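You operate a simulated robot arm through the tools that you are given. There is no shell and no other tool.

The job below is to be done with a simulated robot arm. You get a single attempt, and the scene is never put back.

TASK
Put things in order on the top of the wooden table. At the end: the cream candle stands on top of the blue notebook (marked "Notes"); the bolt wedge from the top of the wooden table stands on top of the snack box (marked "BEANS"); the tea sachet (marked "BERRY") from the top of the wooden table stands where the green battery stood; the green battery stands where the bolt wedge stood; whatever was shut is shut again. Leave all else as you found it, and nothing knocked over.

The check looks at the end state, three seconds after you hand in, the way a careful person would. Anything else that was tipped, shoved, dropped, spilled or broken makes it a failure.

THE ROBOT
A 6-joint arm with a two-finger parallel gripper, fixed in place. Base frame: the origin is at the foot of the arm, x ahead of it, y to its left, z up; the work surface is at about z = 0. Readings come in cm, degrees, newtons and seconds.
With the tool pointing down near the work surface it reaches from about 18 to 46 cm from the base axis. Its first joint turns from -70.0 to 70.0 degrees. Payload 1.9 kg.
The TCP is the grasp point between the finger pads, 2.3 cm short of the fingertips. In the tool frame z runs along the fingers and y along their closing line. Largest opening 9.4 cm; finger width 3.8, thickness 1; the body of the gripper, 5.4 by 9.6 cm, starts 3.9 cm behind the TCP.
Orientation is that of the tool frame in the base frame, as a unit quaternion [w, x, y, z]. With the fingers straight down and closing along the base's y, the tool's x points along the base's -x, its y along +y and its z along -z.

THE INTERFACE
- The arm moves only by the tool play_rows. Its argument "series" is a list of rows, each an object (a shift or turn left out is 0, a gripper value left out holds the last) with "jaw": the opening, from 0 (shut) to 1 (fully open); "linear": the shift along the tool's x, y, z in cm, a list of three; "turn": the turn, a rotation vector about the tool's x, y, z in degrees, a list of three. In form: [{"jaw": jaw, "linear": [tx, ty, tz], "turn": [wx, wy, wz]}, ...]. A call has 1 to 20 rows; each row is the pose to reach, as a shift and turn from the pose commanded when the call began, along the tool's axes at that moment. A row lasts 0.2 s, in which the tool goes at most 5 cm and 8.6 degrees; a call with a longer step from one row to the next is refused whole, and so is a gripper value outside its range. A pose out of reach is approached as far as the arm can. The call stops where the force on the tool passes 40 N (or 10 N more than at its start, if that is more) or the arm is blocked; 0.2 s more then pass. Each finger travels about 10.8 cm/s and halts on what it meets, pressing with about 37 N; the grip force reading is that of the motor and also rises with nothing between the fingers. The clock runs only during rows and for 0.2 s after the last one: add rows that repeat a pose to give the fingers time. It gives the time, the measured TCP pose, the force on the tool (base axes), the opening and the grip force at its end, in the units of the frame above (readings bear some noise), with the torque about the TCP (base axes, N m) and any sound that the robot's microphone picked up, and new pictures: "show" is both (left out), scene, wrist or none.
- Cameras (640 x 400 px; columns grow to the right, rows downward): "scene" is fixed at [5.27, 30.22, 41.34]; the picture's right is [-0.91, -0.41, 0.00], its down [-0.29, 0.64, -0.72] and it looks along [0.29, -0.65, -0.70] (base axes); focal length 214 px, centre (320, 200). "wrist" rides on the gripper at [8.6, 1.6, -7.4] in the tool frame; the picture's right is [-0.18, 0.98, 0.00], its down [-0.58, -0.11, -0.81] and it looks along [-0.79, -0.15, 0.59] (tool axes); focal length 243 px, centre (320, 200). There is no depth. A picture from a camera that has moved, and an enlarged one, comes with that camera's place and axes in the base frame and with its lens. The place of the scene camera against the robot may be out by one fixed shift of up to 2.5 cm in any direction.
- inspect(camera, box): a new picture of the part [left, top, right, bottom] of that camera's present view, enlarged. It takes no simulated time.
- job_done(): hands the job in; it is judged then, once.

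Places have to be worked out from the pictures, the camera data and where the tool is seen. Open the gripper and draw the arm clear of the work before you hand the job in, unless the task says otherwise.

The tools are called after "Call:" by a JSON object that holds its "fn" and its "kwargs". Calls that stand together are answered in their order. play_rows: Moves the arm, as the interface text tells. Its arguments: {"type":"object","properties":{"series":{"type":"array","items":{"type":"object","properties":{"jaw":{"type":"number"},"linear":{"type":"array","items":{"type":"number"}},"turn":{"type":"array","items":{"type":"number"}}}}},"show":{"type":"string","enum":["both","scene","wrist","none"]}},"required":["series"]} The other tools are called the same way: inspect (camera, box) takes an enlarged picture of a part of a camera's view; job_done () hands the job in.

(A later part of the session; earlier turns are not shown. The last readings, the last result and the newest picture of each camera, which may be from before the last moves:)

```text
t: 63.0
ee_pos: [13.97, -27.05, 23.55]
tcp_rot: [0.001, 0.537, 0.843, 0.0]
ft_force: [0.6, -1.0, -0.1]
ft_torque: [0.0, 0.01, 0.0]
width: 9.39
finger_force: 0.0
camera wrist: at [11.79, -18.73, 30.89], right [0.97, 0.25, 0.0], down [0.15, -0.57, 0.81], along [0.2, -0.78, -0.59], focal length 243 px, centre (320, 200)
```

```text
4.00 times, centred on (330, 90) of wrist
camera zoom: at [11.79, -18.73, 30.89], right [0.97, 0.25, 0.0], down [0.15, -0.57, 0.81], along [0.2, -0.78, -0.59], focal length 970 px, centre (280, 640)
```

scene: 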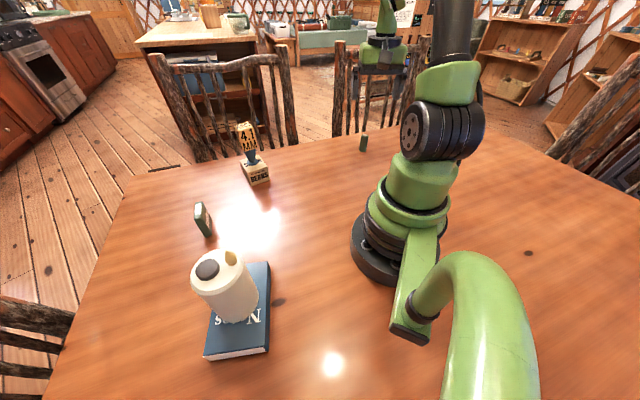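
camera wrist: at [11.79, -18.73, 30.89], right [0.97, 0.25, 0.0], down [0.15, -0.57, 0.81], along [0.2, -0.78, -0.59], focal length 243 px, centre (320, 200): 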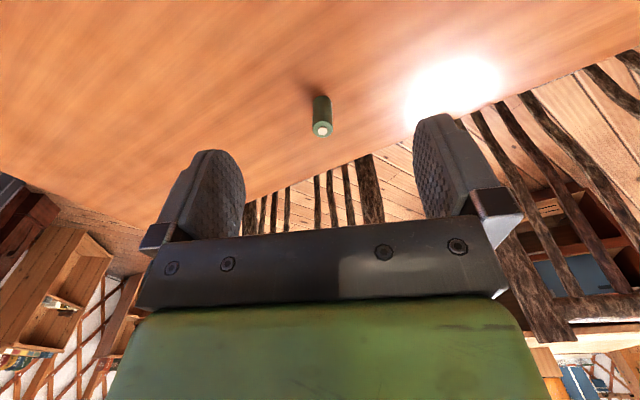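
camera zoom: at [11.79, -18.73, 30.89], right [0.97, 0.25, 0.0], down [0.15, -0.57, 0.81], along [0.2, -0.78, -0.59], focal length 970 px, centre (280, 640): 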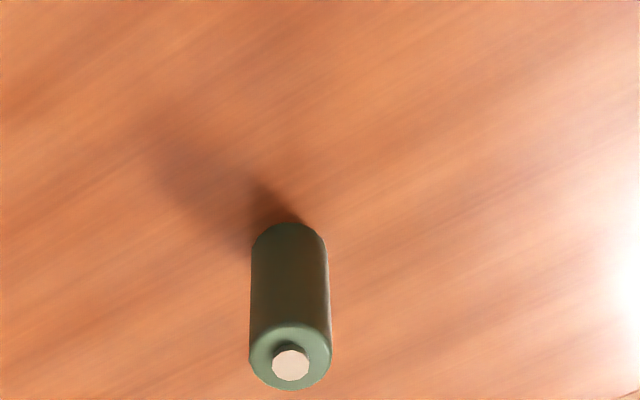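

The battery is at about (16.98,-37.75), 2.7 cm in diameter and ~5.5 tall. I move over it at z≈11.5, keeping yaw -65°.

Call:
{"fn": "play_rows", "kwargs": {"series": [{"jaw": 1, "linear": [-2, -0.35, 1.5]}, {"linear": [-5, -0.85, 4.5]}, {"linear": [-8, -1.35, 8]}, {"linear": [-10, -1.7, 10.5]}, {"linear": [-11.0, -1.82, 12]}, {"linear": [-11.0, -1.82, 12]}], "show": "both"}}

Call:
{"fn": "inspect", "kwargs": {"camera": "wrist", "box": [220, 0, 420, 140]}}

```text
t: 64.4
ee_pos: [16.97, -37.8, 11.38]
tcp_rot: [0.001, 0.538, 0.843, 0.001]
ft_force: [0.6, 0.4, 0.1]
ft_torque: [0.01, 0.01, -0.02]
width: 9.42
finger_force: 0.2
camera wrist: at [14.75, -29.44, 18.84], right [0.97, 0.25, 0.0], down [0.15, -0.57, 0.81], along [0.2, -0.78, -0.59], focal length 243 px, centre (320, 200)
```

scene: 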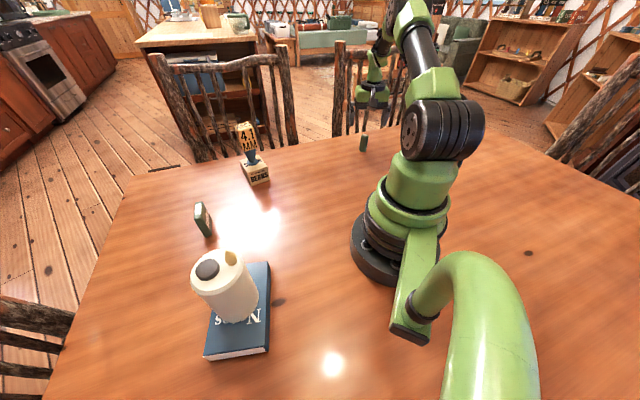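
wrist: 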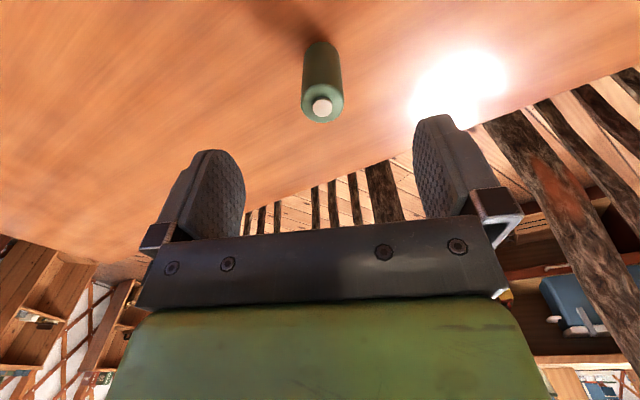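

```text
2.86 times, centred on (320, 70) of wrist
camera zoom: at [14.75, -29.44, 18.84], right [0.97, 0.25, 0.0], down [0.15, -0.57, 0.81], along [0.2, -0.78, -0.59], focal length 693 px, centre (320, 571)
```

zoom: 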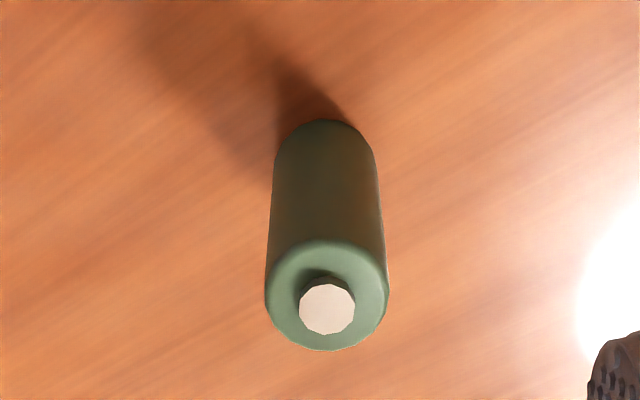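

Everything is centred: battery (16.95,-37.7) against TCP (16.97,-37.8). I descend to z≈3.2 and close gradually.

Call:
{"fn": "play_rows", "kwargs": {"series": [{"jaw": 1, "linear": [0.08, 0, 1.5]}, {"linear": [0.08, 0, 3.5]}, {"linear": [0.08, 0, 5.5]}, {"linear": [0.08, 0, 7.2]}, {"linear": [0.08, 0, 8.2]}, {"linear": [0.08, 0, 8.2]}, {"jaw": 0.7, "linear": [0.08, 0, 8.2]}, {"jaw": 0.45, "linear": [0.08, 0, 8.2]}, {"jaw": 0.36, "linear": [0.08, 0, 8.2]}, {"jaw": 0.33, "linear": [0.08, 0, 8.2]}, {"jaw": 0.31, "linear": [0.08, 0, 8.2]}, {"jaw": 0.29, "linear": [0.08, 0, 8.2]}, {"jaw": 0.27, "linear": [0.08, 0, 8.2]}, {"jaw": 0.25, "linear": [0.08, 0, 8.2]}, {"jaw": 0.23, "linear": [0.08, 0, 8.2]}, {"jaw": 0.1, "linear": [0.08, 0, 8.2]}, {"jaw": 0, "linear": [0.08, 0, 8.2]}], "show": "both"}}

Call:
{"fn": "inspect", "kwargs": {"camera": "scene", "box": [310, 80, 430, 180]}}

```text
t: 68.0
ee_pos: [16.78, -37.93, 3.29]
tcp_rot: [0.001, 0.537, 0.843, 0.001]
ft_force: [0.4, 0.0, -0.4]
ft_torque: [0.0, -0.02, 0.04]
width: 2.43
finger_force: 37.1
camera wrist: at [14.63, -29.47, 10.73], right [0.97, 0.25, 0.0], down [0.15, -0.57, 0.81], along [0.2, -0.78, -0.59], focal length 243 px, centre (320, 200)
```

scene: 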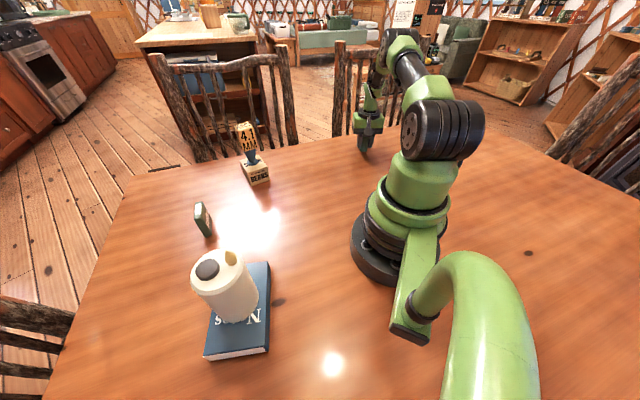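
wrist: 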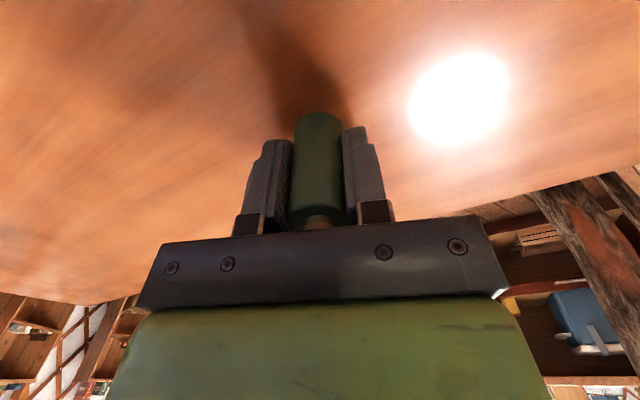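

```text
4.00 times, centred on (370, 130) of scene
camera zoom: at [5.27, 30.22, 41.34], right [-0.91, -0.41, 0.0], down [-0.29, 0.64, -0.72], along [0.29, -0.65, -0.7], focal length 858 px, centre (120, 480)
```

zoom: 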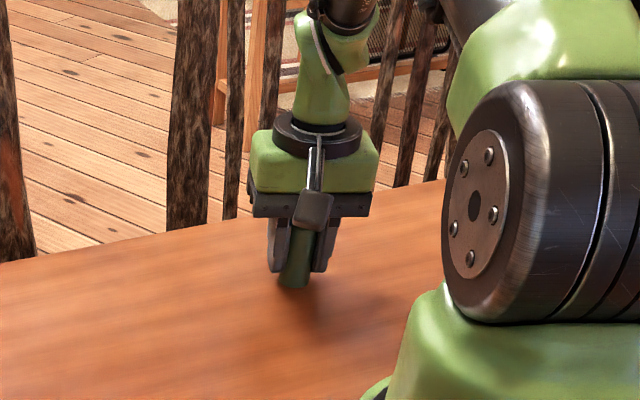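

Gripped at 2.43 cm. I lift 2 cm slowly to check the hold.

Call:
{"fn": "play_rows", "kwargs": {"series": [{"jaw": 0, "linear": [0, 0, -0.2]}, {"linear": [0, 0, -0.5]}, {"linear": [0, 0, -1]}, {"linear": [0, 0, -1.5]}, {"linear": [0, 0, -2]}, {"linear": [0, 0, -2]}], "show": "both"}}

Call:
{"fn": "inspect", "kwargs": {"camera": "wrist", "box": [220, 60, 420, 240]}}

```text
t: 69.4
ee_pos: [16.91, -37.82, 5.22]
tcp_rot: [0.0, 0.537, 0.844, 0.0]
ft_force: [0.4, -0.8, 0.1]
ft_torque: [0.03, -0.03, 0.01]
width: 2.43
finger_force: 37.4
camera wrist: at [14.71, -29.45, 12.68], right [0.97, 0.25, 0.0], down [0.15, -0.57, 0.81], along [0.2, -0.78, -0.59], focal length 243 px, centre (320, 200)
```

scene: 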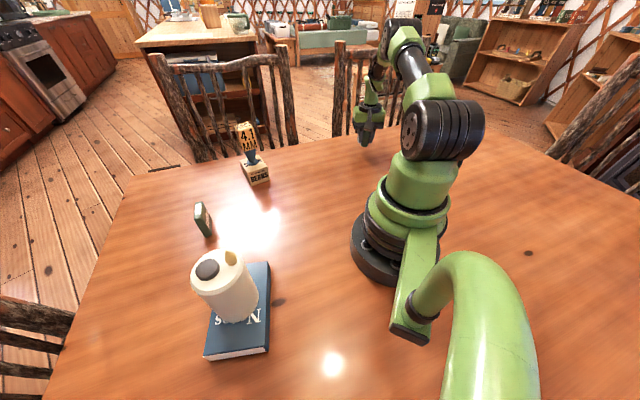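
wrist: 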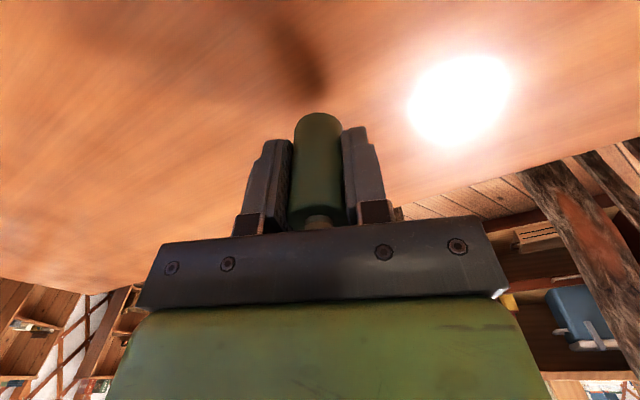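

```text
2.22 times, centred on (320, 150) of wrist
camera zoom: at [14.71, -29.45, 12.68], right [0.97, 0.25, 0.0], down [0.15, -0.57, 0.81], along [0.2, -0.78, -0.59], focal length 539 px, centre (320, 311)
```

zoom: 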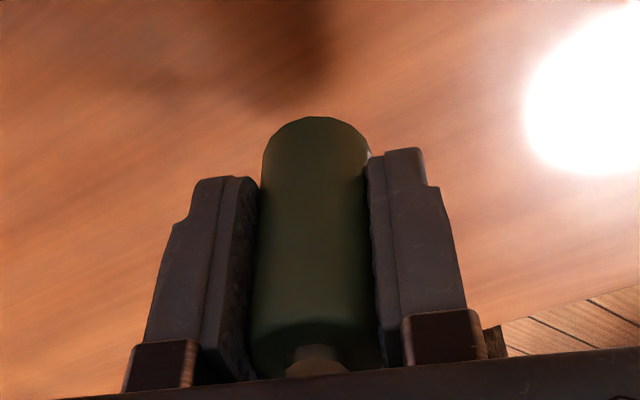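

The battery is held firmly. I carry it to the wedge's former spot (25.3,-23.2), rising 3 cm on the way and turning to yaw -45°.

Call:
{"fn": "play_rows", "kwargs": {"series": [{"jaw": 0, "linear": [0.19, 0.27, -0.6], "turn": [0, 0, -0.4]}, {"linear": [0.58, 0.82, -1.2], "turn": [0, 0, -1.2]}, {"linear": [1.25, 1.78, -1.8], "turn": [0, 0, -2.6]}, {"linear": [2.03, 2.88, -2.4], "turn": [0, 0, -4.2]}, {"linear": [2.9, 4.12, -3], "turn": [0, 0, -6]}, {"linear": [3.76, 5.35, -3], "turn": [0, 0, -7.8]}, {"linear": [4.63, 6.59, -3], "turn": [0, 0, -9.6]}, {"linear": [5.5, 7.83, -3], "turn": [0, 0, -11.4]}, {"linear": [6.37, 9.06, -3], "turn": [0, 0, -13.2]}, {"linear": [7.24, 10.3, -3], "turn": [0, 0, -15]}, {"linear": [8.1, 11.53, -3], "turn": [0, 0, -16.8]}, {"linear": [8.88, 12.63, -3], "turn": [0, 0, -18.4]}, {"linear": [9.46, 13.46, -3], "turn": [0, 0, -19.6]}, {"linear": [9.65, 13.73, -3], "turn": [0, 0, -20]}, {"linear": [9.65, 13.73, -3], "turn": [0, 0, -20]}], "show": "both"}}

```text
t: 72.6
ee_pos: [25.23, -23.41, 8.23]
tcp_rot: [0.001, 0.382, 0.924, 0.0]
ft_force: [0.4, -0.1, -0.5]
ft_torque: [0.01, -0.02, -0.01]
width: 2.41
finger_force: 36.9
camera wrist: at [20.25, -16.24, 15.7], right [0.82, 0.57, 0.0], down [0.33, -0.49, 0.81], along [0.46, -0.67, -0.59], focal length 243 px, centre (320, 200)
```

scene: 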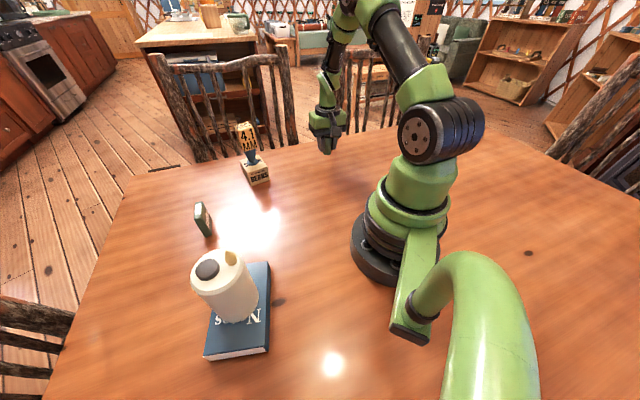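
wrist: 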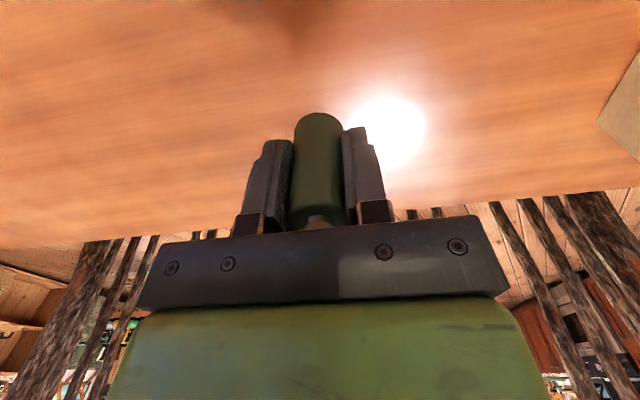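

The reading is about 0.25 cm short of the wedge's spot. I trim by tool (0.1,0.23) and lower 4.6 cm, so the bottom should be ~0.4 above the table.

Call:
{"fn": "play_rows", "kwargs": {"series": [{"jaw": 0, "linear": [0.09, 0.23, 0.3]}, {"linear": [0.09, 0.23, 0.9]}, {"linear": [0.09, 0.23, 1.7]}, {"linear": [0.09, 0.23, 2.5]}, {"linear": [0.09, 0.23, 3.3]}, {"linear": [0.09, 0.23, 3.9]}, {"linear": [0.09, 0.23, 4.4]}, {"linear": [0.09, 0.23, 4.6]}, {"linear": [0.09, 0.23, 4.6]}], "show": "both"}}

Call:
{"fn": "inspect", "kwargs": {"camera": "scene", "box": [280, 90, 400, 190]}}

```text
t: 74.6
ee_pos: [25.25, -23.04, 3.6]
tcp_rot: [0.001, 0.382, 0.924, 0.0]
ft_force: [0.2, 0.0, -1.6]
ft_torque: [-0.02, -0.07, 0.0]
width: 2.42
finger_force: 36.5
camera wrist: at [20.34, -15.91, 11.09], right [0.82, 0.57, 0.0], down [0.33, -0.49, 0.81], along [0.46, -0.67, -0.59], focal length 243 px, centre (320, 200)
```

scene: 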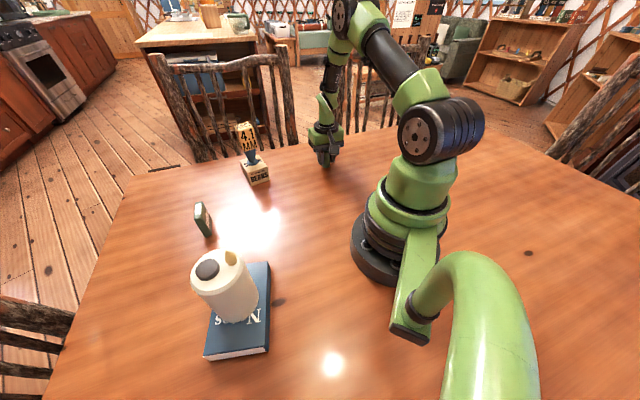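
wrist: 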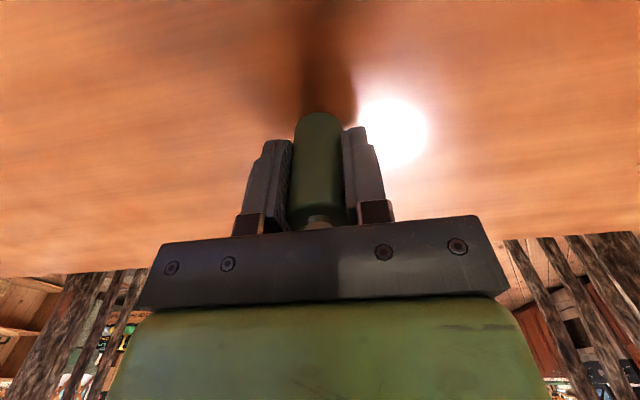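

```text
4.00 times, centred on (340, 140) of scene
camera zoom: at [5.27, 30.22, 41.34], right [-0.91, -0.41, 0.0], down [-0.29, 0.64, -0.72], along [0.29, -0.65, -0.7], focal length 858 px, centre (240, 440)
```

zoom: 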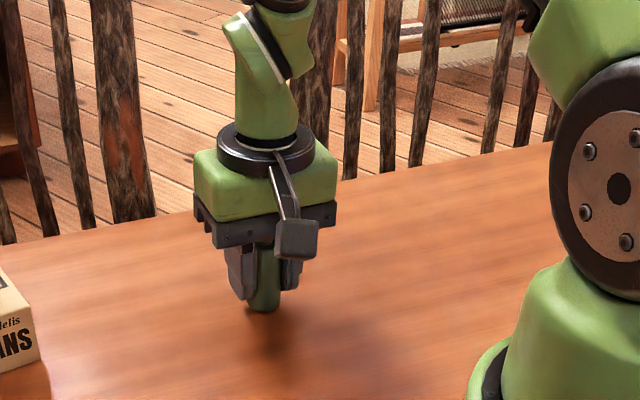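

The battery's base in the scene view nearly coincides with where the wedge foot was. I lower 0.25 cm and read.

Call:
{"fn": "play_rows", "kwargs": {"series": [{"jaw": 0, "linear": [0, 0, 0.1]}, {"linear": [0, 0, 0.2]}, {"linear": [0, 0, 0.25]}, {"linear": [0, 0, 0.25]}], "show": "none"}}

```text
t: 75.6
ee_pos: [25.35, -23.23, 3.44]
tcp_rot: [0.001, 0.383, 0.924, 0.0]
ft_force: [0.1, 0.1, 0.3]
ft_torque: [0.0, 0.0, 0.0]
width: 2.43
finger_force: 37.5
```

Call:
{"fn": "play_rows", "kwargs": {"series": [{"jaw": 0, "linear": [0, 0, 0.04]}, {"linear": [0, 0, 0.08]}, {"linear": [0, 0, 0.08]}], "show": "none"}}

```text
t: 76.4
ee_pos: [25.29, -23.15, 3.38]
tcp_rot: [0.001, 0.383, 0.924, 0.0]
ft_force: [0.8, -0.4, 0.0]
ft_torque: [0.0, -0.01, 0.01]
width: 2.44
finger_force: 37.0
```

No contact yet; another 0.08 cm.

Call:
{"fn": "play_rows", "kwargs": {"series": [{"jaw": 0, "linear": [0, 0, 0.04]}, {"linear": [0, 0, 0.08]}, {"linear": [0, 0, 0.08]}], "show": "none"}}

```text
t: 77.2
ee_pos: [25.38, -23.12, 3.16]
tcp_rot: [0.0, 0.382, 0.924, -0.001]
ft_force: [0.3, 0.0, -0.6]
ft_torque: [0.0, -0.02, 0.01]
width: 2.42
finger_force: 36.9
```

Call:
{"fn": "play_rows", "kwargs": {"series": [{"jaw": 0, "linear": [0, 0, 0.03]}, {"linear": [0, 0, 0.05]}, {"linear": [0, 0, 0.05]}], "show": "none"}}

```text
t: 78.0
ee_pos: [25.33, -23.14, 3.19]
tcp_rot: [0.001, 0.382, 0.924, 0.0]
ft_force: [-4.1, 4.5, 17.1]
ft_torque: [0.2, 0.15, 0.02]
width: 2.45
finger_force: 36.6
```

Contact (17 N). I ease up 0.04 cm and open the fingers gradually.

Call:
{"fn": "play_rows", "kwargs": {"series": [{"jaw": 0, "linear": [0, 0, -0.04]}, {"jaw": 0, "linear": [0, 0, -0.05]}, {"jaw": 0.3, "linear": [0, 0, -0.05]}, {"jaw": 0.36, "linear": [0, 0, -0.05]}, {"jaw": 0.5, "linear": [0, 0, -0.05]}, {"jaw": 0.8, "linear": [0, 0, -0.05]}, {"jaw": 0.8, "linear": [0, 0, -0.05]}], "show": "both"}}

Call:
{"fn": "inspect", "kwargs": {"camera": "scene", "box": [280, 90, 400, 190]}}

```text
t: 79.6
ee_pos: [25.27, -23.05, 3.23]
tcp_rot: [0.001, 0.383, 0.924, -0.001]
ft_force: [-0.1, -0.1, 0.1]
ft_torque: [-0.02, -0.03, 0.0]
width: 7.53
finger_force: 0.1
camera wrist: at [20.37, -15.99, 10.7], right [0.82, 0.57, 0.0], down [0.33, -0.49, 0.81], along [0.46, -0.67, -0.59], focal length 243 px, centre (320, 200)
```

scene: 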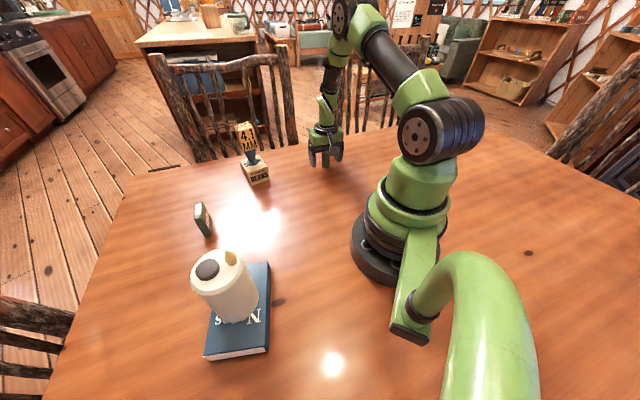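
wrist: 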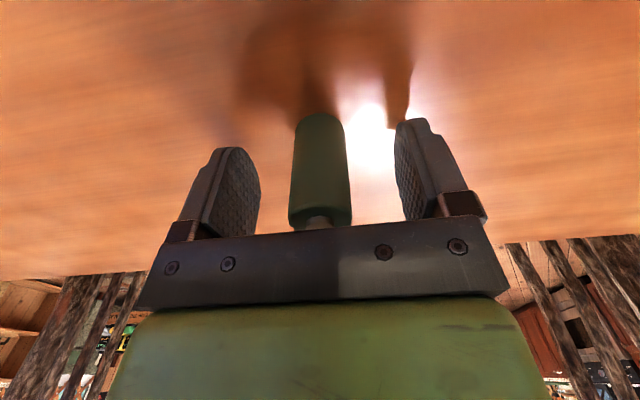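

```text
4.00 times, centred on (340, 140) of scene
camera zoom: at [5.27, 30.22, 41.34], right [-0.91, -0.41, 0.0], down [-0.29, 0.64, -0.72], along [0.29, -0.65, -0.7], focal length 858 px, centre (240, 440)
```

zoom: 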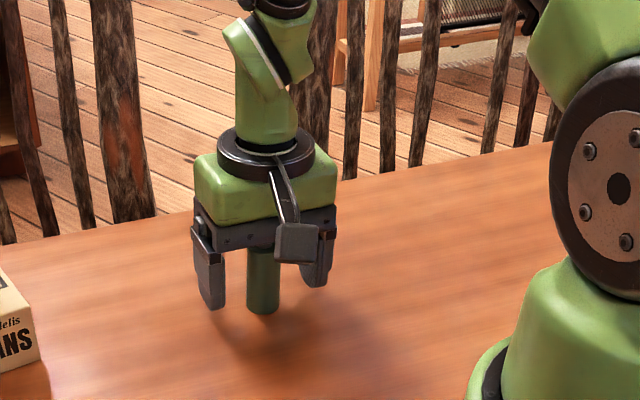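

The battery stands upright at the wedge's old spot. I rise straight up to z≈23 and check it.

Call:
{"fn": "play_rows", "kwargs": {"series": [{"jaw": 0.8, "linear": [0, 0, -0.5]}, {"linear": [0, 0, -2]}, {"linear": [0, 0, -5]}, {"linear": [0, 0, -9]}, {"linear": [0, 0, -13]}, {"linear": [0, 0, -17]}, {"linear": [0, 0, -20]}, {"linear": [0, 0, -20]}], "show": "both"}}

Call:
{"fn": "inspect", "kwargs": {"camera": "wrist", "box": [220, 0, 420, 140]}}

Call:
{"fn": "inspect", "kwargs": {"camera": "scene", "box": [280, 90, 400, 190]}}

```text
t: 81.4
ee_pos: [25.33, -22.97, 23.2]
tcp_rot: [0.002, 0.382, 0.924, 0.0]
ft_force: [-0.2, -0.2, 0.1]
ft_torque: [0.04, 0.03, 0.03]
width: 7.54
finger_force: 0.1
camera wrist: at [20.4, -15.89, 30.58], right [0.82, 0.57, 0.0], down [0.33, -0.49, 0.81], along [0.46, -0.67, -0.59], focal length 243 px, centre (320, 200)
```

scene: 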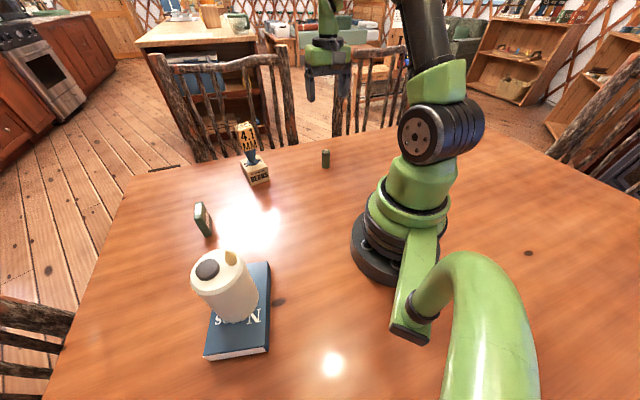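
wrist: 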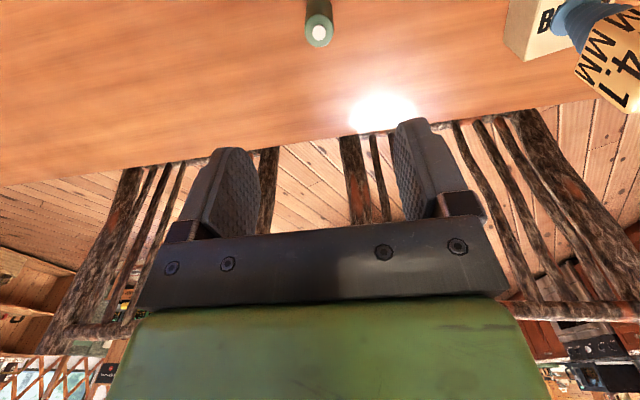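

```text
2.86 times, centred on (320, 70) of wrist
camera zoom: at [20.4, -15.89, 30.58], right [0.82, 0.57, 0.0], down [0.33, -0.49, 0.81], along [0.46, -0.67, -0.59], focal length 693 px, centre (320, 571)
```

zoom: 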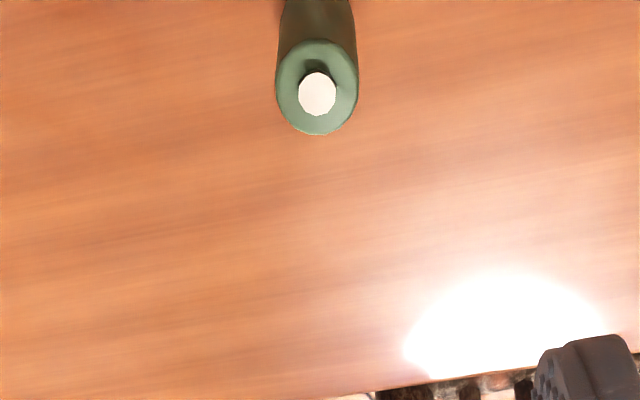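

```text
4.00 times, centred on (340, 140) of scene
camera zoom: at [5.27, 30.22, 41.34], right [-0.91, -0.41, 0.0], down [-0.29, 0.64, -0.72], along [0.29, -0.65, -0.7], focal length 858 px, centre (240, 440)
```

zoom: 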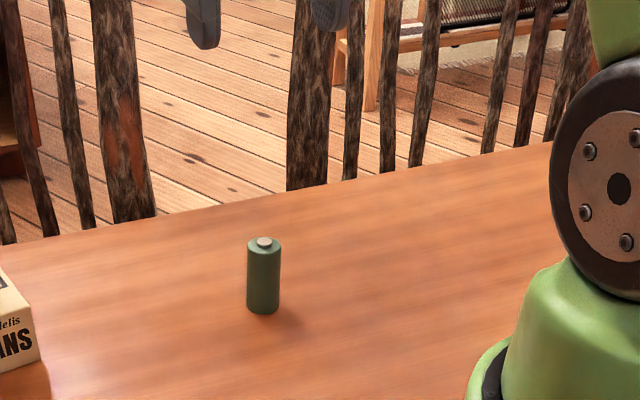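

The battery is at (25.24,-23.15), matching the wedge's spot within about a millimetre by the wrist camera. Now I travel to the sachet by way of (27,-4), keeping high, and end over (41.5,12.1) at z≈17 with yaw -45°.

Call:
{"fn": "play_rows", "kwargs": {"series": [{"jaw": 1, "linear": [1, 1.2, 0]}, {"linear": [3, 3.6, 0]}, {"linear": [5.4, 6.4, 0]}, {"linear": [7.9, 9.4, 0]}, {"linear": [10.3, 12.3, 0]}, {"linear": [12.1, 15.3, 0]}, {"linear": [12.5, 18.8, 0]}, {"linear": [12.7, 22.4, 0]}, {"linear": [12.9, 26, 0]}, {"linear": [13.05, 29.5, 0]}, {"linear": [13.2, 32.6, 1]}, {"linear": [13.4, 35, 3]}, {"linear": [13.43, 36.2, 5]}, {"linear": [13.43, 36.34, 6.2]}, {"linear": [13.43, 36.34, 6.2]}], "show": "both"}}

Call:
{"fn": "inspect", "kwargs": {"camera": "wrist", "box": [200, 0, 440, 150]}}

```text
t: 84.6
ee_pos: [41.51, 12.17, 17.22]
tcp_rot: [0.001, 0.383, 0.924, -0.001]
ft_force: [-0.2, -0.3, 0.0]
ft_torque: [0.0, -0.02, 0.01]
width: 9.38
finger_force: 0.0
camera wrist: at [36.59, 19.29, 24.55], right [0.82, 0.57, 0.0], down [0.33, -0.49, 0.81], along [0.46, -0.67, -0.59], focal length 243 px, centre (320, 200)
```

scene: 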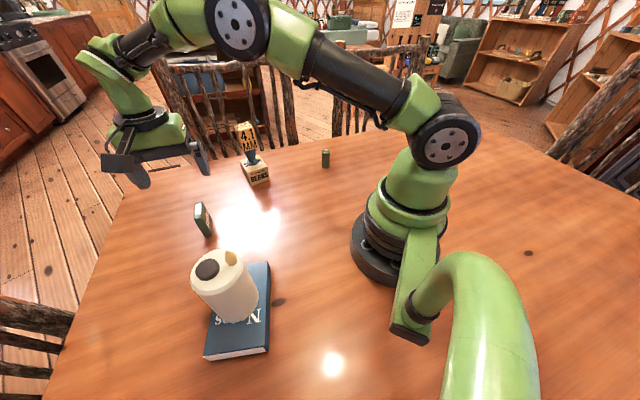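
wrist: 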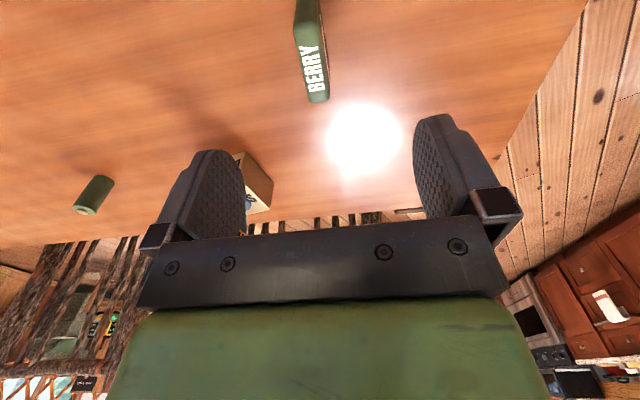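

```text
2.67 times, centred on (320, 75) of wrist
camera zoom: at [36.59, 19.29, 24.55], right [0.82, 0.57, 0.0], down [0.33, -0.49, 0.81], along [0.46, -0.67, -0.59], focal length 647 px, centre (320, 533)
```

zoom: 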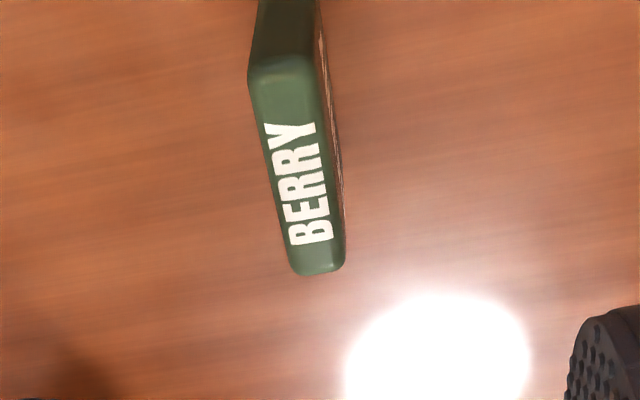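

The sachet looks to be at about (41.2,11.8), aligned with yaw -45°, so my TCP is ~0.5 cm off in the closing direction. I shift tool-y -0.45, descend to z≈11.5 and look again.

Call:
{"fn": "play_rows", "kwargs": {"series": [{"jaw": 1, "linear": [0, -0.45, 1]}, {"linear": [0, -0.45, 2.5]}, {"linear": [0, -0.45, 4.5]}, {"linear": [0, -0.45, 5.7]}, {"linear": [0, -0.45, 5.7]}], "show": "both"}}

Call:
{"fn": "inspect", "kwargs": {"camera": "wrist", "box": [200, 0, 460, 180]}}

Call:
{"fn": "inspect", "kwargs": {"camera": "scene", "box": [130, 150, 270, 260]}}

```text
t: 85.8
ee_pos: [41.12, 11.81, 11.45]
tcp_rot: [0.0, 0.383, 0.924, 0.0]
ft_force: [0.0, -0.1, -0.7]
ft_torque: [0.01, 0.04, -0.01]
width: 9.4
finger_force: 0.0
camera wrist: at [36.2, 18.95, 18.83], right [0.82, 0.57, 0.0], down [0.33, -0.49, 0.81], along [0.46, -0.67, -0.59], focal length 243 px, centre (320, 200)
```

scene: 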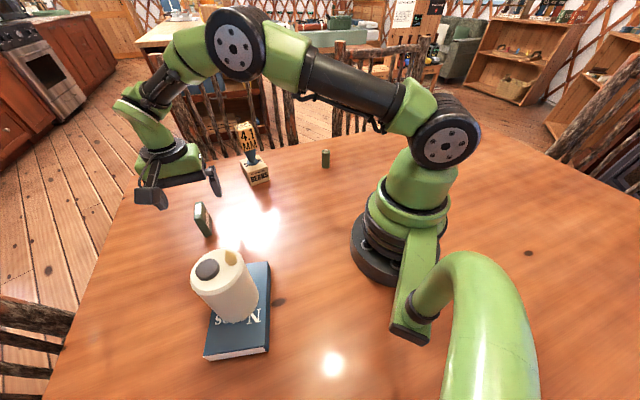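
wrist: 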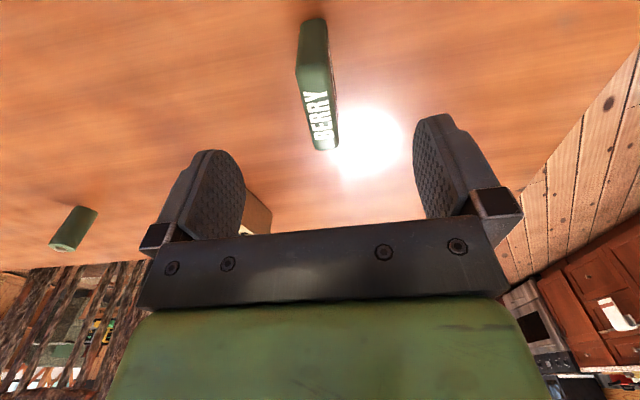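

```text
2.22 times, centred on (330, 90) of wrist
camera zoom: at [36.2, 18.95, 18.83], right [0.82, 0.57, 0.0], down [0.33, -0.49, 0.81], along [0.46, -0.67, -0.59], focal length 539 px, centre (298, 444)
```

zoom: 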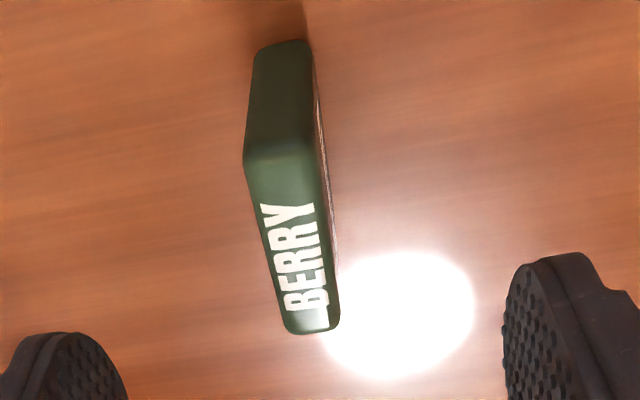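

```text
3.64 times, centred on (200, 205) of scene
camera zoom: at [5.27, 30.22, 41.34], right [-0.91, -0.41, 0.0], down [-0.29, 0.64, -0.72], along [0.29, -0.65, -0.7], focal length 780 px, centre (756, 182)
```

zoom: 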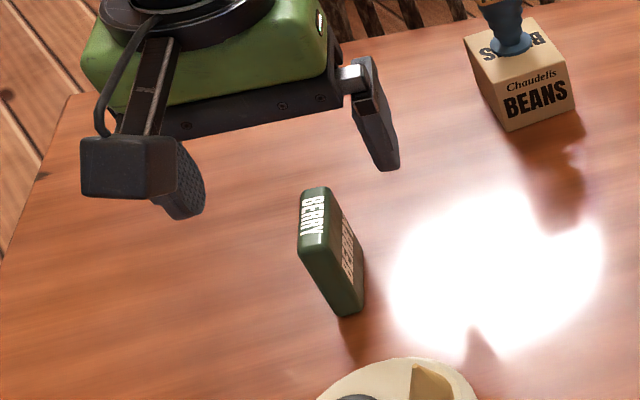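

The sachet is centred in the closing direction. I descend to z≈4.1 (palm ≈8, above its ~6.2–7 top) and look before closing.

Call:
{"fn": "play_rows", "kwargs": {"series": [{"jaw": 1, "linear": [0, 0, 1.5]}, {"linear": [0, 0, 3]}, {"linear": [0, 0, 4.5]}, {"linear": [0, 0, 6]}, {"linear": [0, 0, 7]}, {"linear": [0, 0, 7.35]}, {"linear": [0, 0, 7.35]}], "show": "both"}}

Call:
{"fn": "inspect", "kwargs": {"camera": "wrist", "box": [200, 60, 460, 260]}}

Call:
{"fn": "inspect", "kwargs": {"camera": "scene", "box": [130, 150, 270, 260]}}

```text
t: 87.4
ee_pos: [41.15, 11.84, 3.98]
tcp_rot: [0.0, 0.383, 0.924, 0.0]
ft_force: [-0.2, 0.4, 0.3]
ft_torque: [0.02, -0.01, 0.0]
width: 9.39
finger_force: 0.1
camera wrist: at [36.21, 18.96, 11.39], right [0.82, 0.57, 0.0], down [0.33, -0.49, 0.81], along [0.46, -0.67, -0.59], focal length 243 px, centre (320, 200)
```

scene: 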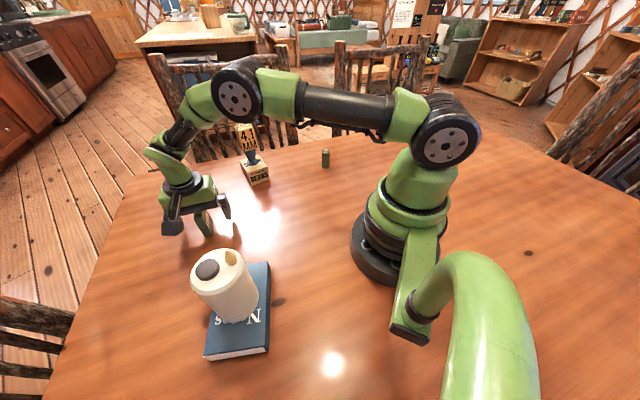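
wrist: 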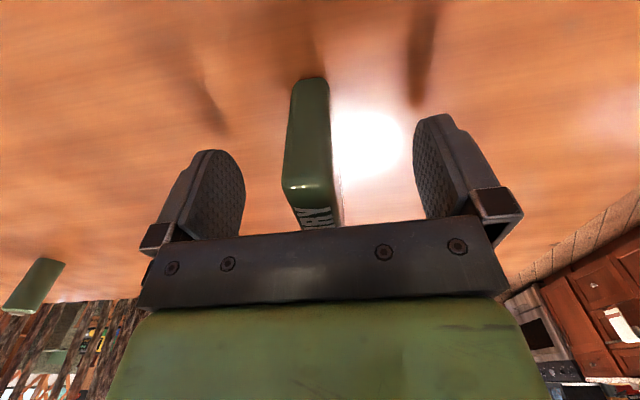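

```text
2.00 times, centred on (330, 160) of wrist
camera zoom: at [36.21, 18.96, 11.39], right [0.82, 0.57, 0.0], down [0.33, -0.49, 0.81], along [0.46, -0.67, -0.59], focal length 485 px, centre (300, 280)
```

zoom: 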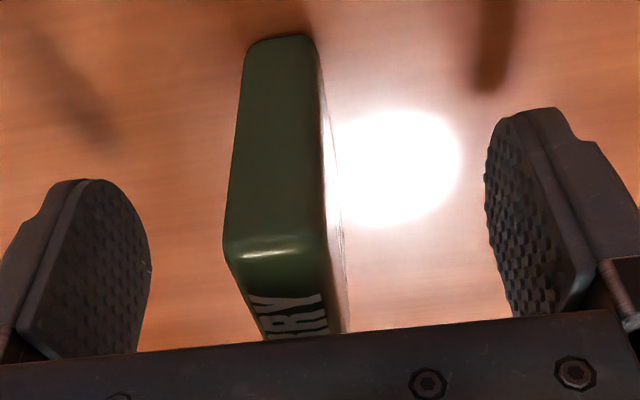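

```text
3.64 times, centred on (200, 205) of scene
camera zoom: at [5.27, 30.22, 41.34], right [-0.91, -0.41, 0.0], down [-0.29, 0.64, -0.72], along [0.29, -0.65, -0.7], focal length 780 px, centre (756, 182)
```

zoom: 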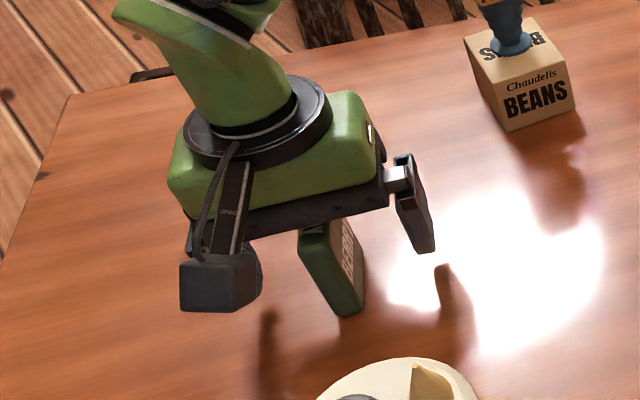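

Well centred (within 0.05 cm). I close gradually onto the sachet.

Call:
{"fn": "play_rows", "kwargs": {"series": [{"jaw": 0.8}, {"jaw": 0.55}, {"jaw": 0.35}, {"jaw": 0.27}, {"jaw": 0.25}, {"jaw": 0.23}, {"jaw": 0.21}, {"jaw": 0.19}, {"jaw": 0.17}, {"jaw": 0.15}, {"jaw": 0.13}, {"jaw": 0.05}, {"jaw": 0}, {"jaw": 0}], "show": "both"}}

Call:
{"fn": "inspect", "kwargs": {"camera": "wrist", "box": [200, 60, 460, 260]}}

```text
t: 90.4
ee_pos: [41.25, 11.76, 3.92]
tcp_rot: [0.001, 0.383, 0.924, 0.0]
ft_force: [0.4, -0.3, 0.6]
ft_torque: [0.02, -0.02, 0.0]
width: 1.72
finger_force: 36.8
camera wrist: at [36.21, 18.96, 11.4], right [0.82, 0.57, 0.0], down [0.33, -0.49, 0.81], along [0.46, -0.67, -0.59], focal length 243 px, centre (320, 200)
```

scene: 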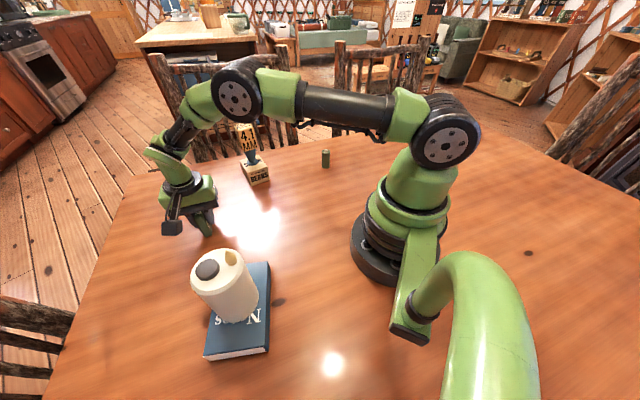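
wrist: 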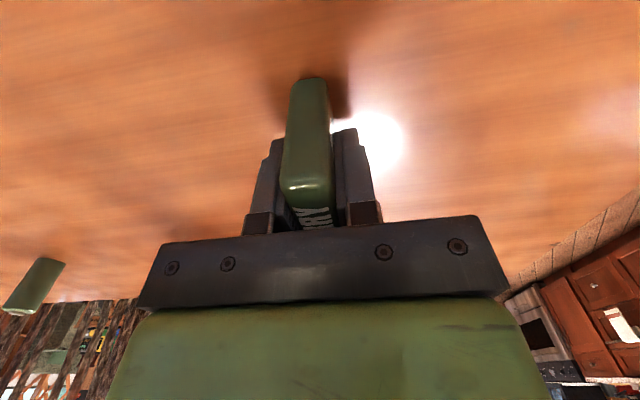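

```text
2.00 times, centred on (330, 160) of wrist
camera zoom: at [36.21, 18.96, 11.4], right [0.82, 0.57, 0.0], down [0.33, -0.49, 0.81], along [0.46, -0.67, -0.59], focal length 485 px, centre (300, 280)
```

zoom: 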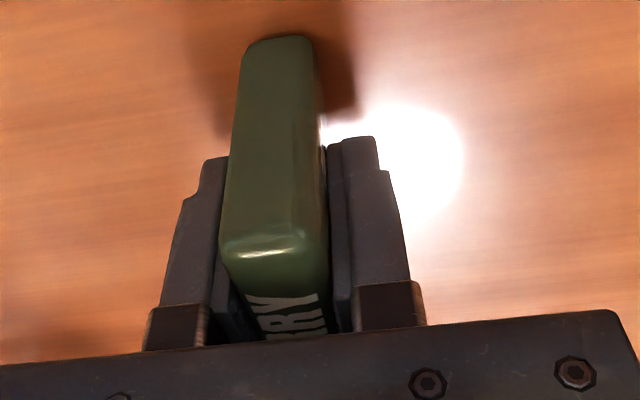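

Gripped at 1.72 cm. I lift gently 1.5 cm and check the hold.

Call:
{"fn": "play_rows", "kwargs": {"series": [{"jaw": 0, "linear": [0, 0, -0.2]}, {"linear": [0, 0, -0.4]}, {"linear": [0, 0, -0.8]}, {"linear": [0, 0, -1.2]}, {"linear": [0, 0, -1.5]}, {"linear": [0, 0, -1.5]}], "show": "both"}}

Call:
{"fn": "inspect", "kwargs": {"camera": "scene", "box": [130, 150, 270, 260]}}

```text
t: 91.8
ee_pos: [41.32, 11.86, 5.47]
tcp_rot: [0.001, 0.383, 0.924, 0.0]
ft_force: [-0.2, -0.2, -0.3]
ft_torque: [0.01, 0.04, 0.0]
width: 1.73
finger_force: 37.1
camera wrist: at [36.31, 18.99, 12.96], right [0.82, 0.57, 0.0], down [0.33, -0.49, 0.81], along [0.46, -0.67, -0.59], focal length 243 px, centre (320, 200)
```

scene: 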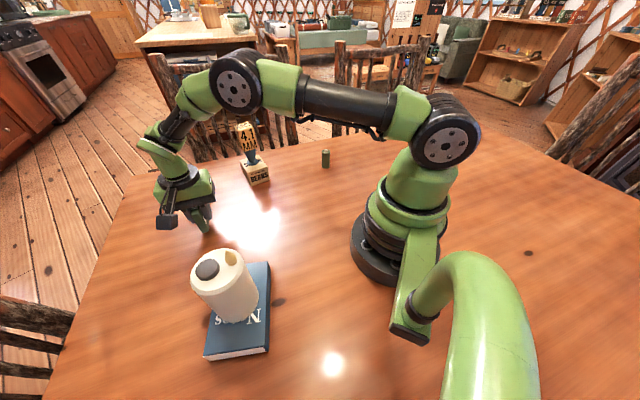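
wrist: 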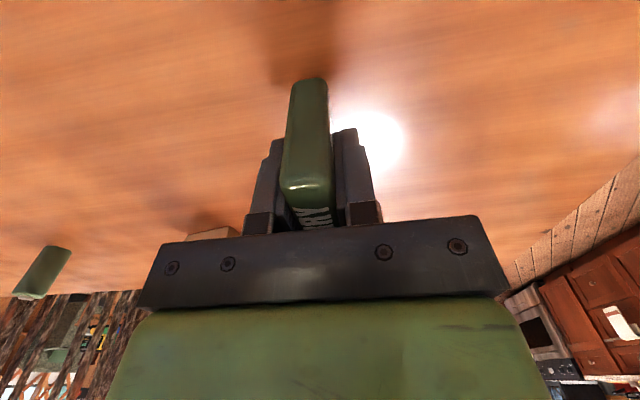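

```text
3.64 times, centred on (200, 205) of scene
camera zoom: at [5.27, 30.22, 41.34], right [-0.91, -0.41, 0.0], down [-0.29, 0.64, -0.72], along [0.29, -0.65, -0.7], focal length 780 px, centre (756, 182)
```

zoom: 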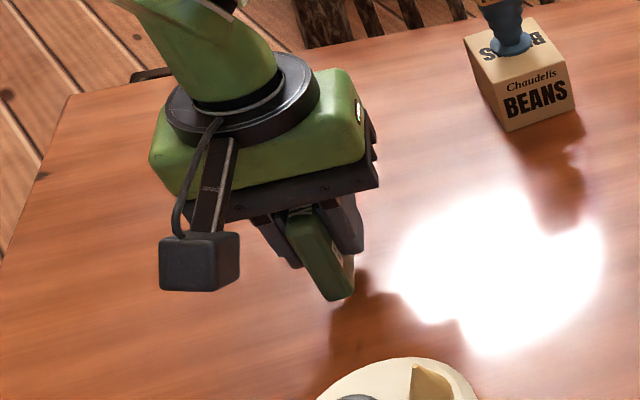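

It's held firmly and upright. I lift to z≈16, then carry it towards (28,-2), clear of everything.

Call:
{"fn": "play_rows", "kwargs": {"series": [{"jaw": 0, "linear": [0, 0, -0.5]}, {"linear": [0, 0, -1.5]}, {"linear": [0, 0, -3]}, {"linear": [0, 0, -4.7]}, {"linear": [0, 0, -6.4]}, {"linear": [0, -0.1, -8]}, {"linear": [0, -0.5, -9.5]}, {"linear": [0, -1.3, -10.3]}, {"linear": [-0.05, -2.5, -10.5]}, {"linear": [-0.1, -4, -10.5]}, {"linear": [-0.13, -5.7, -10.5]}, {"linear": [-0.17, -7.5, -10.5]}, {"linear": [-0.2, -9.3, -10.5]}, {"linear": [-0.25, -11.1, -10.5]}, {"linear": [-0.29, -12.9, -10.5]}, {"linear": [-0.33, -14.7, -10.5]}, {"linear": [-0.37, -16.4, -10.5]}, {"linear": [-0.4, -17.8, -10.5]}, {"linear": [-0.42, -18.7, -10.5]}, {"linear": [-0.42, -19.1, -10.5]}], "show": "both"}}

```text
t: 96.0
ee_pos: [27.97, -2.09, 15.91]
tcp_rot: [0.001, 0.382, 0.924, -0.001]
ft_force: [0.3, 0.3, -0.6]
ft_torque: [0.0, 0.0, -0.02]
width: 1.73
finger_force: 36.9
camera wrist: at [23.05, 5.11, 23.41], right [0.82, 0.57, 0.0], down [0.33, -0.49, 0.81], along [0.46, -0.67, -0.59], focal length 243 px, centre (320, 200)
```

scene: 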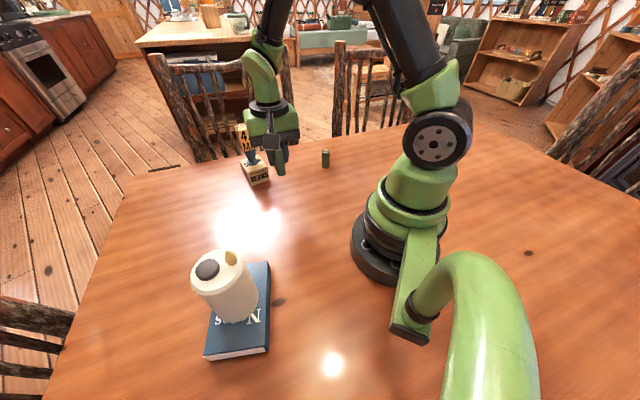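
wrist: 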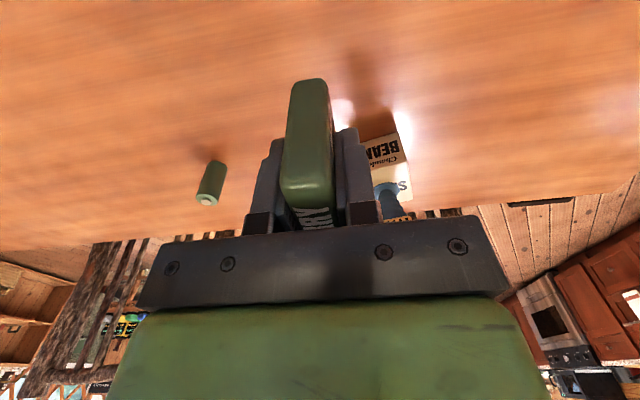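

The sachet is steady. I carry it by way of (20,-15) to above the battery's old place (16.95,-37.7), staying at z≈16 and yaw -45°.

Call:
{"fn": "play_rows", "kwargs": {"series": [{"jaw": 0, "linear": [-0.1, -0.44, 0]}, {"linear": [-0.35, -1.48, 0]}, {"linear": [-0.77, -3.26, 0]}, {"linear": [-1.26, -5.33, 0]}, {"linear": [-1.75, -7.4, 0]}, {"linear": [-2.24, -9.47, 0]}, {"linear": [-2.73, -11.54, 0]}, {"linear": [-3.22, -13.6, 0]}, {"linear": [-4.06, -15.53, 0]}, {"linear": [-5.31, -17.17, 0]}, {"linear": [-6.56, -18.8, 0]}, {"linear": [-7.81, -20.44, 0]}, {"linear": [-9.06, -22.08, 0]}, {"linear": [-10.31, -23.72, 0]}, {"linear": [-11.56, -25.36, 0]}, {"linear": [-12.81, -27.0, 0]}, {"linear": [-14.06, -28.63, 0]}, {"linear": [-15.3, -30.27, 0]}, {"linear": [-16.57, -31.9, 0]}, {"linear": [-17.4, -33.0, 0]}], "show": "both"}}

```text
t: 100.2
ee_pos: [17.0, -37.66, 16.03]
tcp_rot: [0.002, 0.381, 0.925, 0.0]
ft_force: [-0.8, 0.1, -0.1]
ft_torque: [0.01, 0.0, 0.0]
width: 1.72
finger_force: 37.1
camera wrist: at [11.92, -30.47, 23.5], right [0.82, 0.57, 0.0], down [0.33, -0.49, 0.81], along [0.46, -0.67, -0.59], focal length 243 px, centre (320, 200)
```

scene: 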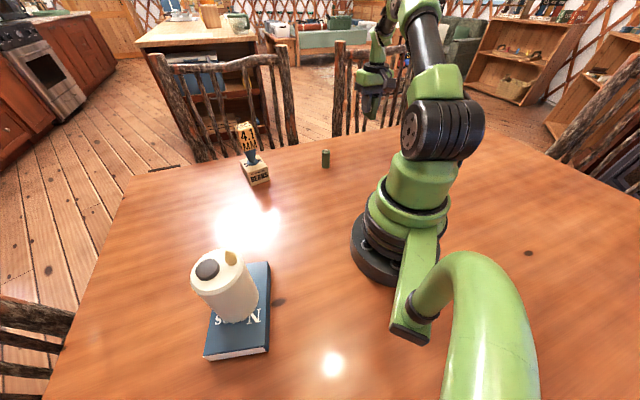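
wrist: 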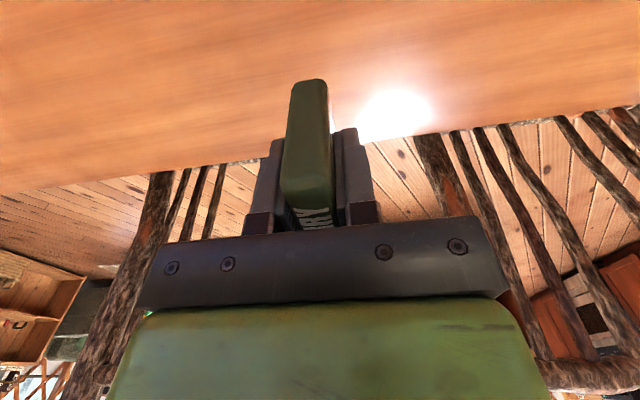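

I'm at (17.0,-37.66), the battery's former place, with the sachet bottom at z≈12. I lower 11.4 cm, slowing at the end.

Call:
{"fn": "play_rows", "kwargs": {"series": [{"jaw": 0, "linear": [-0.05, 0, 0.4]}, {"linear": [-0.1, 0, 1.3]}, {"linear": [-0.1, 0, 2.7]}, {"linear": [-0.1, 0, 4.2]}, {"linear": [-0.1, 0, 5.7]}, {"linear": [-0.1, 0, 7.2]}, {"linear": [-0.1, 0, 8.5]}, {"linear": [-0.1, 0, 9.6]}, {"linear": [-0.1, 0, 10.4]}, {"linear": [-0.1, 0, 11]}, {"linear": [-0.1, 0, 11.4]}, {"linear": [-0.1, 0, 11.4]}], "show": "both"}}

Call:
{"fn": "inspect", "kwargs": {"camera": "scene", "box": [310, 80, 430, 180]}}

```text
t: 102.8
ee_pos: [17.15, -37.78, 4.65]
tcp_rot: [0.002, 0.382, 0.924, -0.001]
ft_force: [-0.6, -0.1, -0.4]
ft_torque: [0.01, 0.0, 0.01]
width: 1.73
finger_force: 37.3
camera wrist: at [12.09, -30.62, 12.11], right [0.82, 0.57, 0.0], down [0.33, -0.49, 0.81], along [0.46, -0.67, -0.59], focal length 243 px, centre (320, 200)
```

scene: 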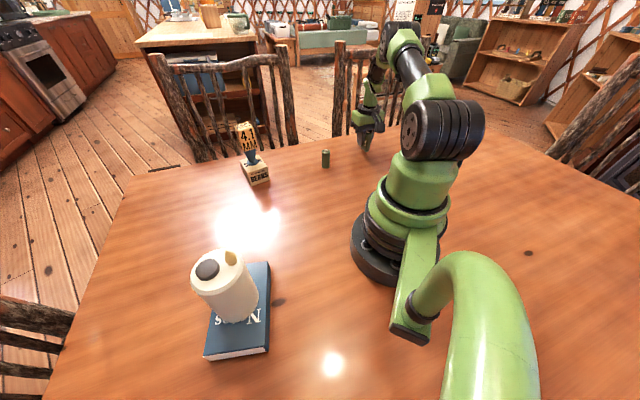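
wrist: 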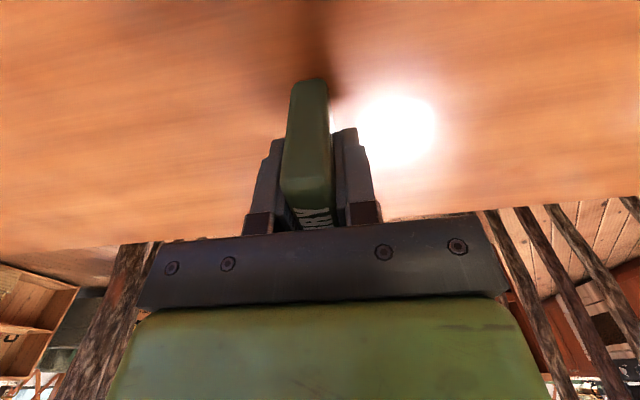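

```text
4.00 times, centred on (370, 130) of scene
camera zoom: at [5.27, 30.22, 41.34], right [-0.91, -0.41, 0.0], down [-0.29, 0.64, -0.72], along [0.29, -0.65, -0.7], focal length 858 px, centre (120, 480)
```

zoom: 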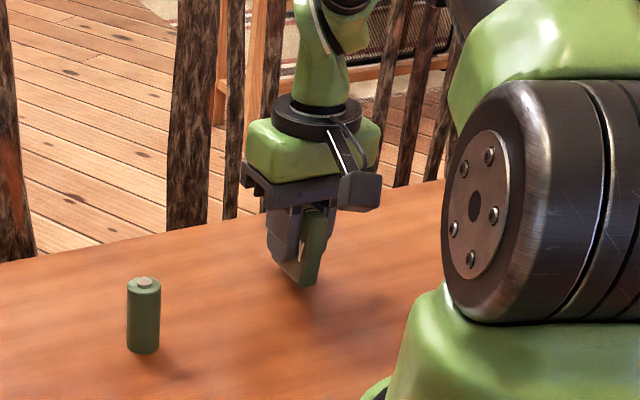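

The sachet hangs over the former battery spot, bottom ~0.6 cm above the table. I lower 0.4 cm and read.

Call:
{"fn": "play_rows", "kwargs": {"series": [{"jaw": 0, "linear": [0, 0, 0.15]}, {"linear": [0, 0, 0.3]}, {"linear": [0, 0, 0.4]}, {"linear": [0, 0, 0.4]}], "show": "none"}}

```text
t: 103.8
ee_pos: [17.0, -37.81, 4.24]
tcp_rot: [0.001, 0.383, 0.924, 0.0]
ft_force: [0.2, 0.8, 0.3]
ft_torque: [-0.01, -0.01, -0.01]
width: 1.74
finger_force: 36.8
```

Call:
{"fn": "play_rows", "kwargs": {"series": [{"jaw": 0, "linear": [0, 0, 0.04]}, {"linear": [0, 0, 0.08]}, {"linear": [0, 0, 0.08]}], "show": "none"}}

```text
t: 104.6
ee_pos: [16.93, -37.76, 4.22]
tcp_rot: [0.001, 0.382, 0.924, -0.001]
ft_force: [0.5, -0.1, 0.1]
ft_torque: [0.02, -0.02, 0.0]
width: 1.71
finger_force: 37.3
```

No contact yet; another 0.08 cm.

Call:
{"fn": "play_rows", "kwargs": {"series": [{"jaw": 0, "linear": [0, 0, 0.04]}, {"linear": [0, 0, 0.08]}, {"linear": [0, 0, 0.08]}], "show": "none"}}

```text
t: 105.4
ee_pos: [17.05, -37.79, 4.13]
tcp_rot: [0.001, 0.383, 0.924, -0.001]
ft_force: [-0.8, 0.2, -0.2]
ft_torque: [0.03, 0.01, 0.0]
width: 1.72
finger_force: 37.5
```

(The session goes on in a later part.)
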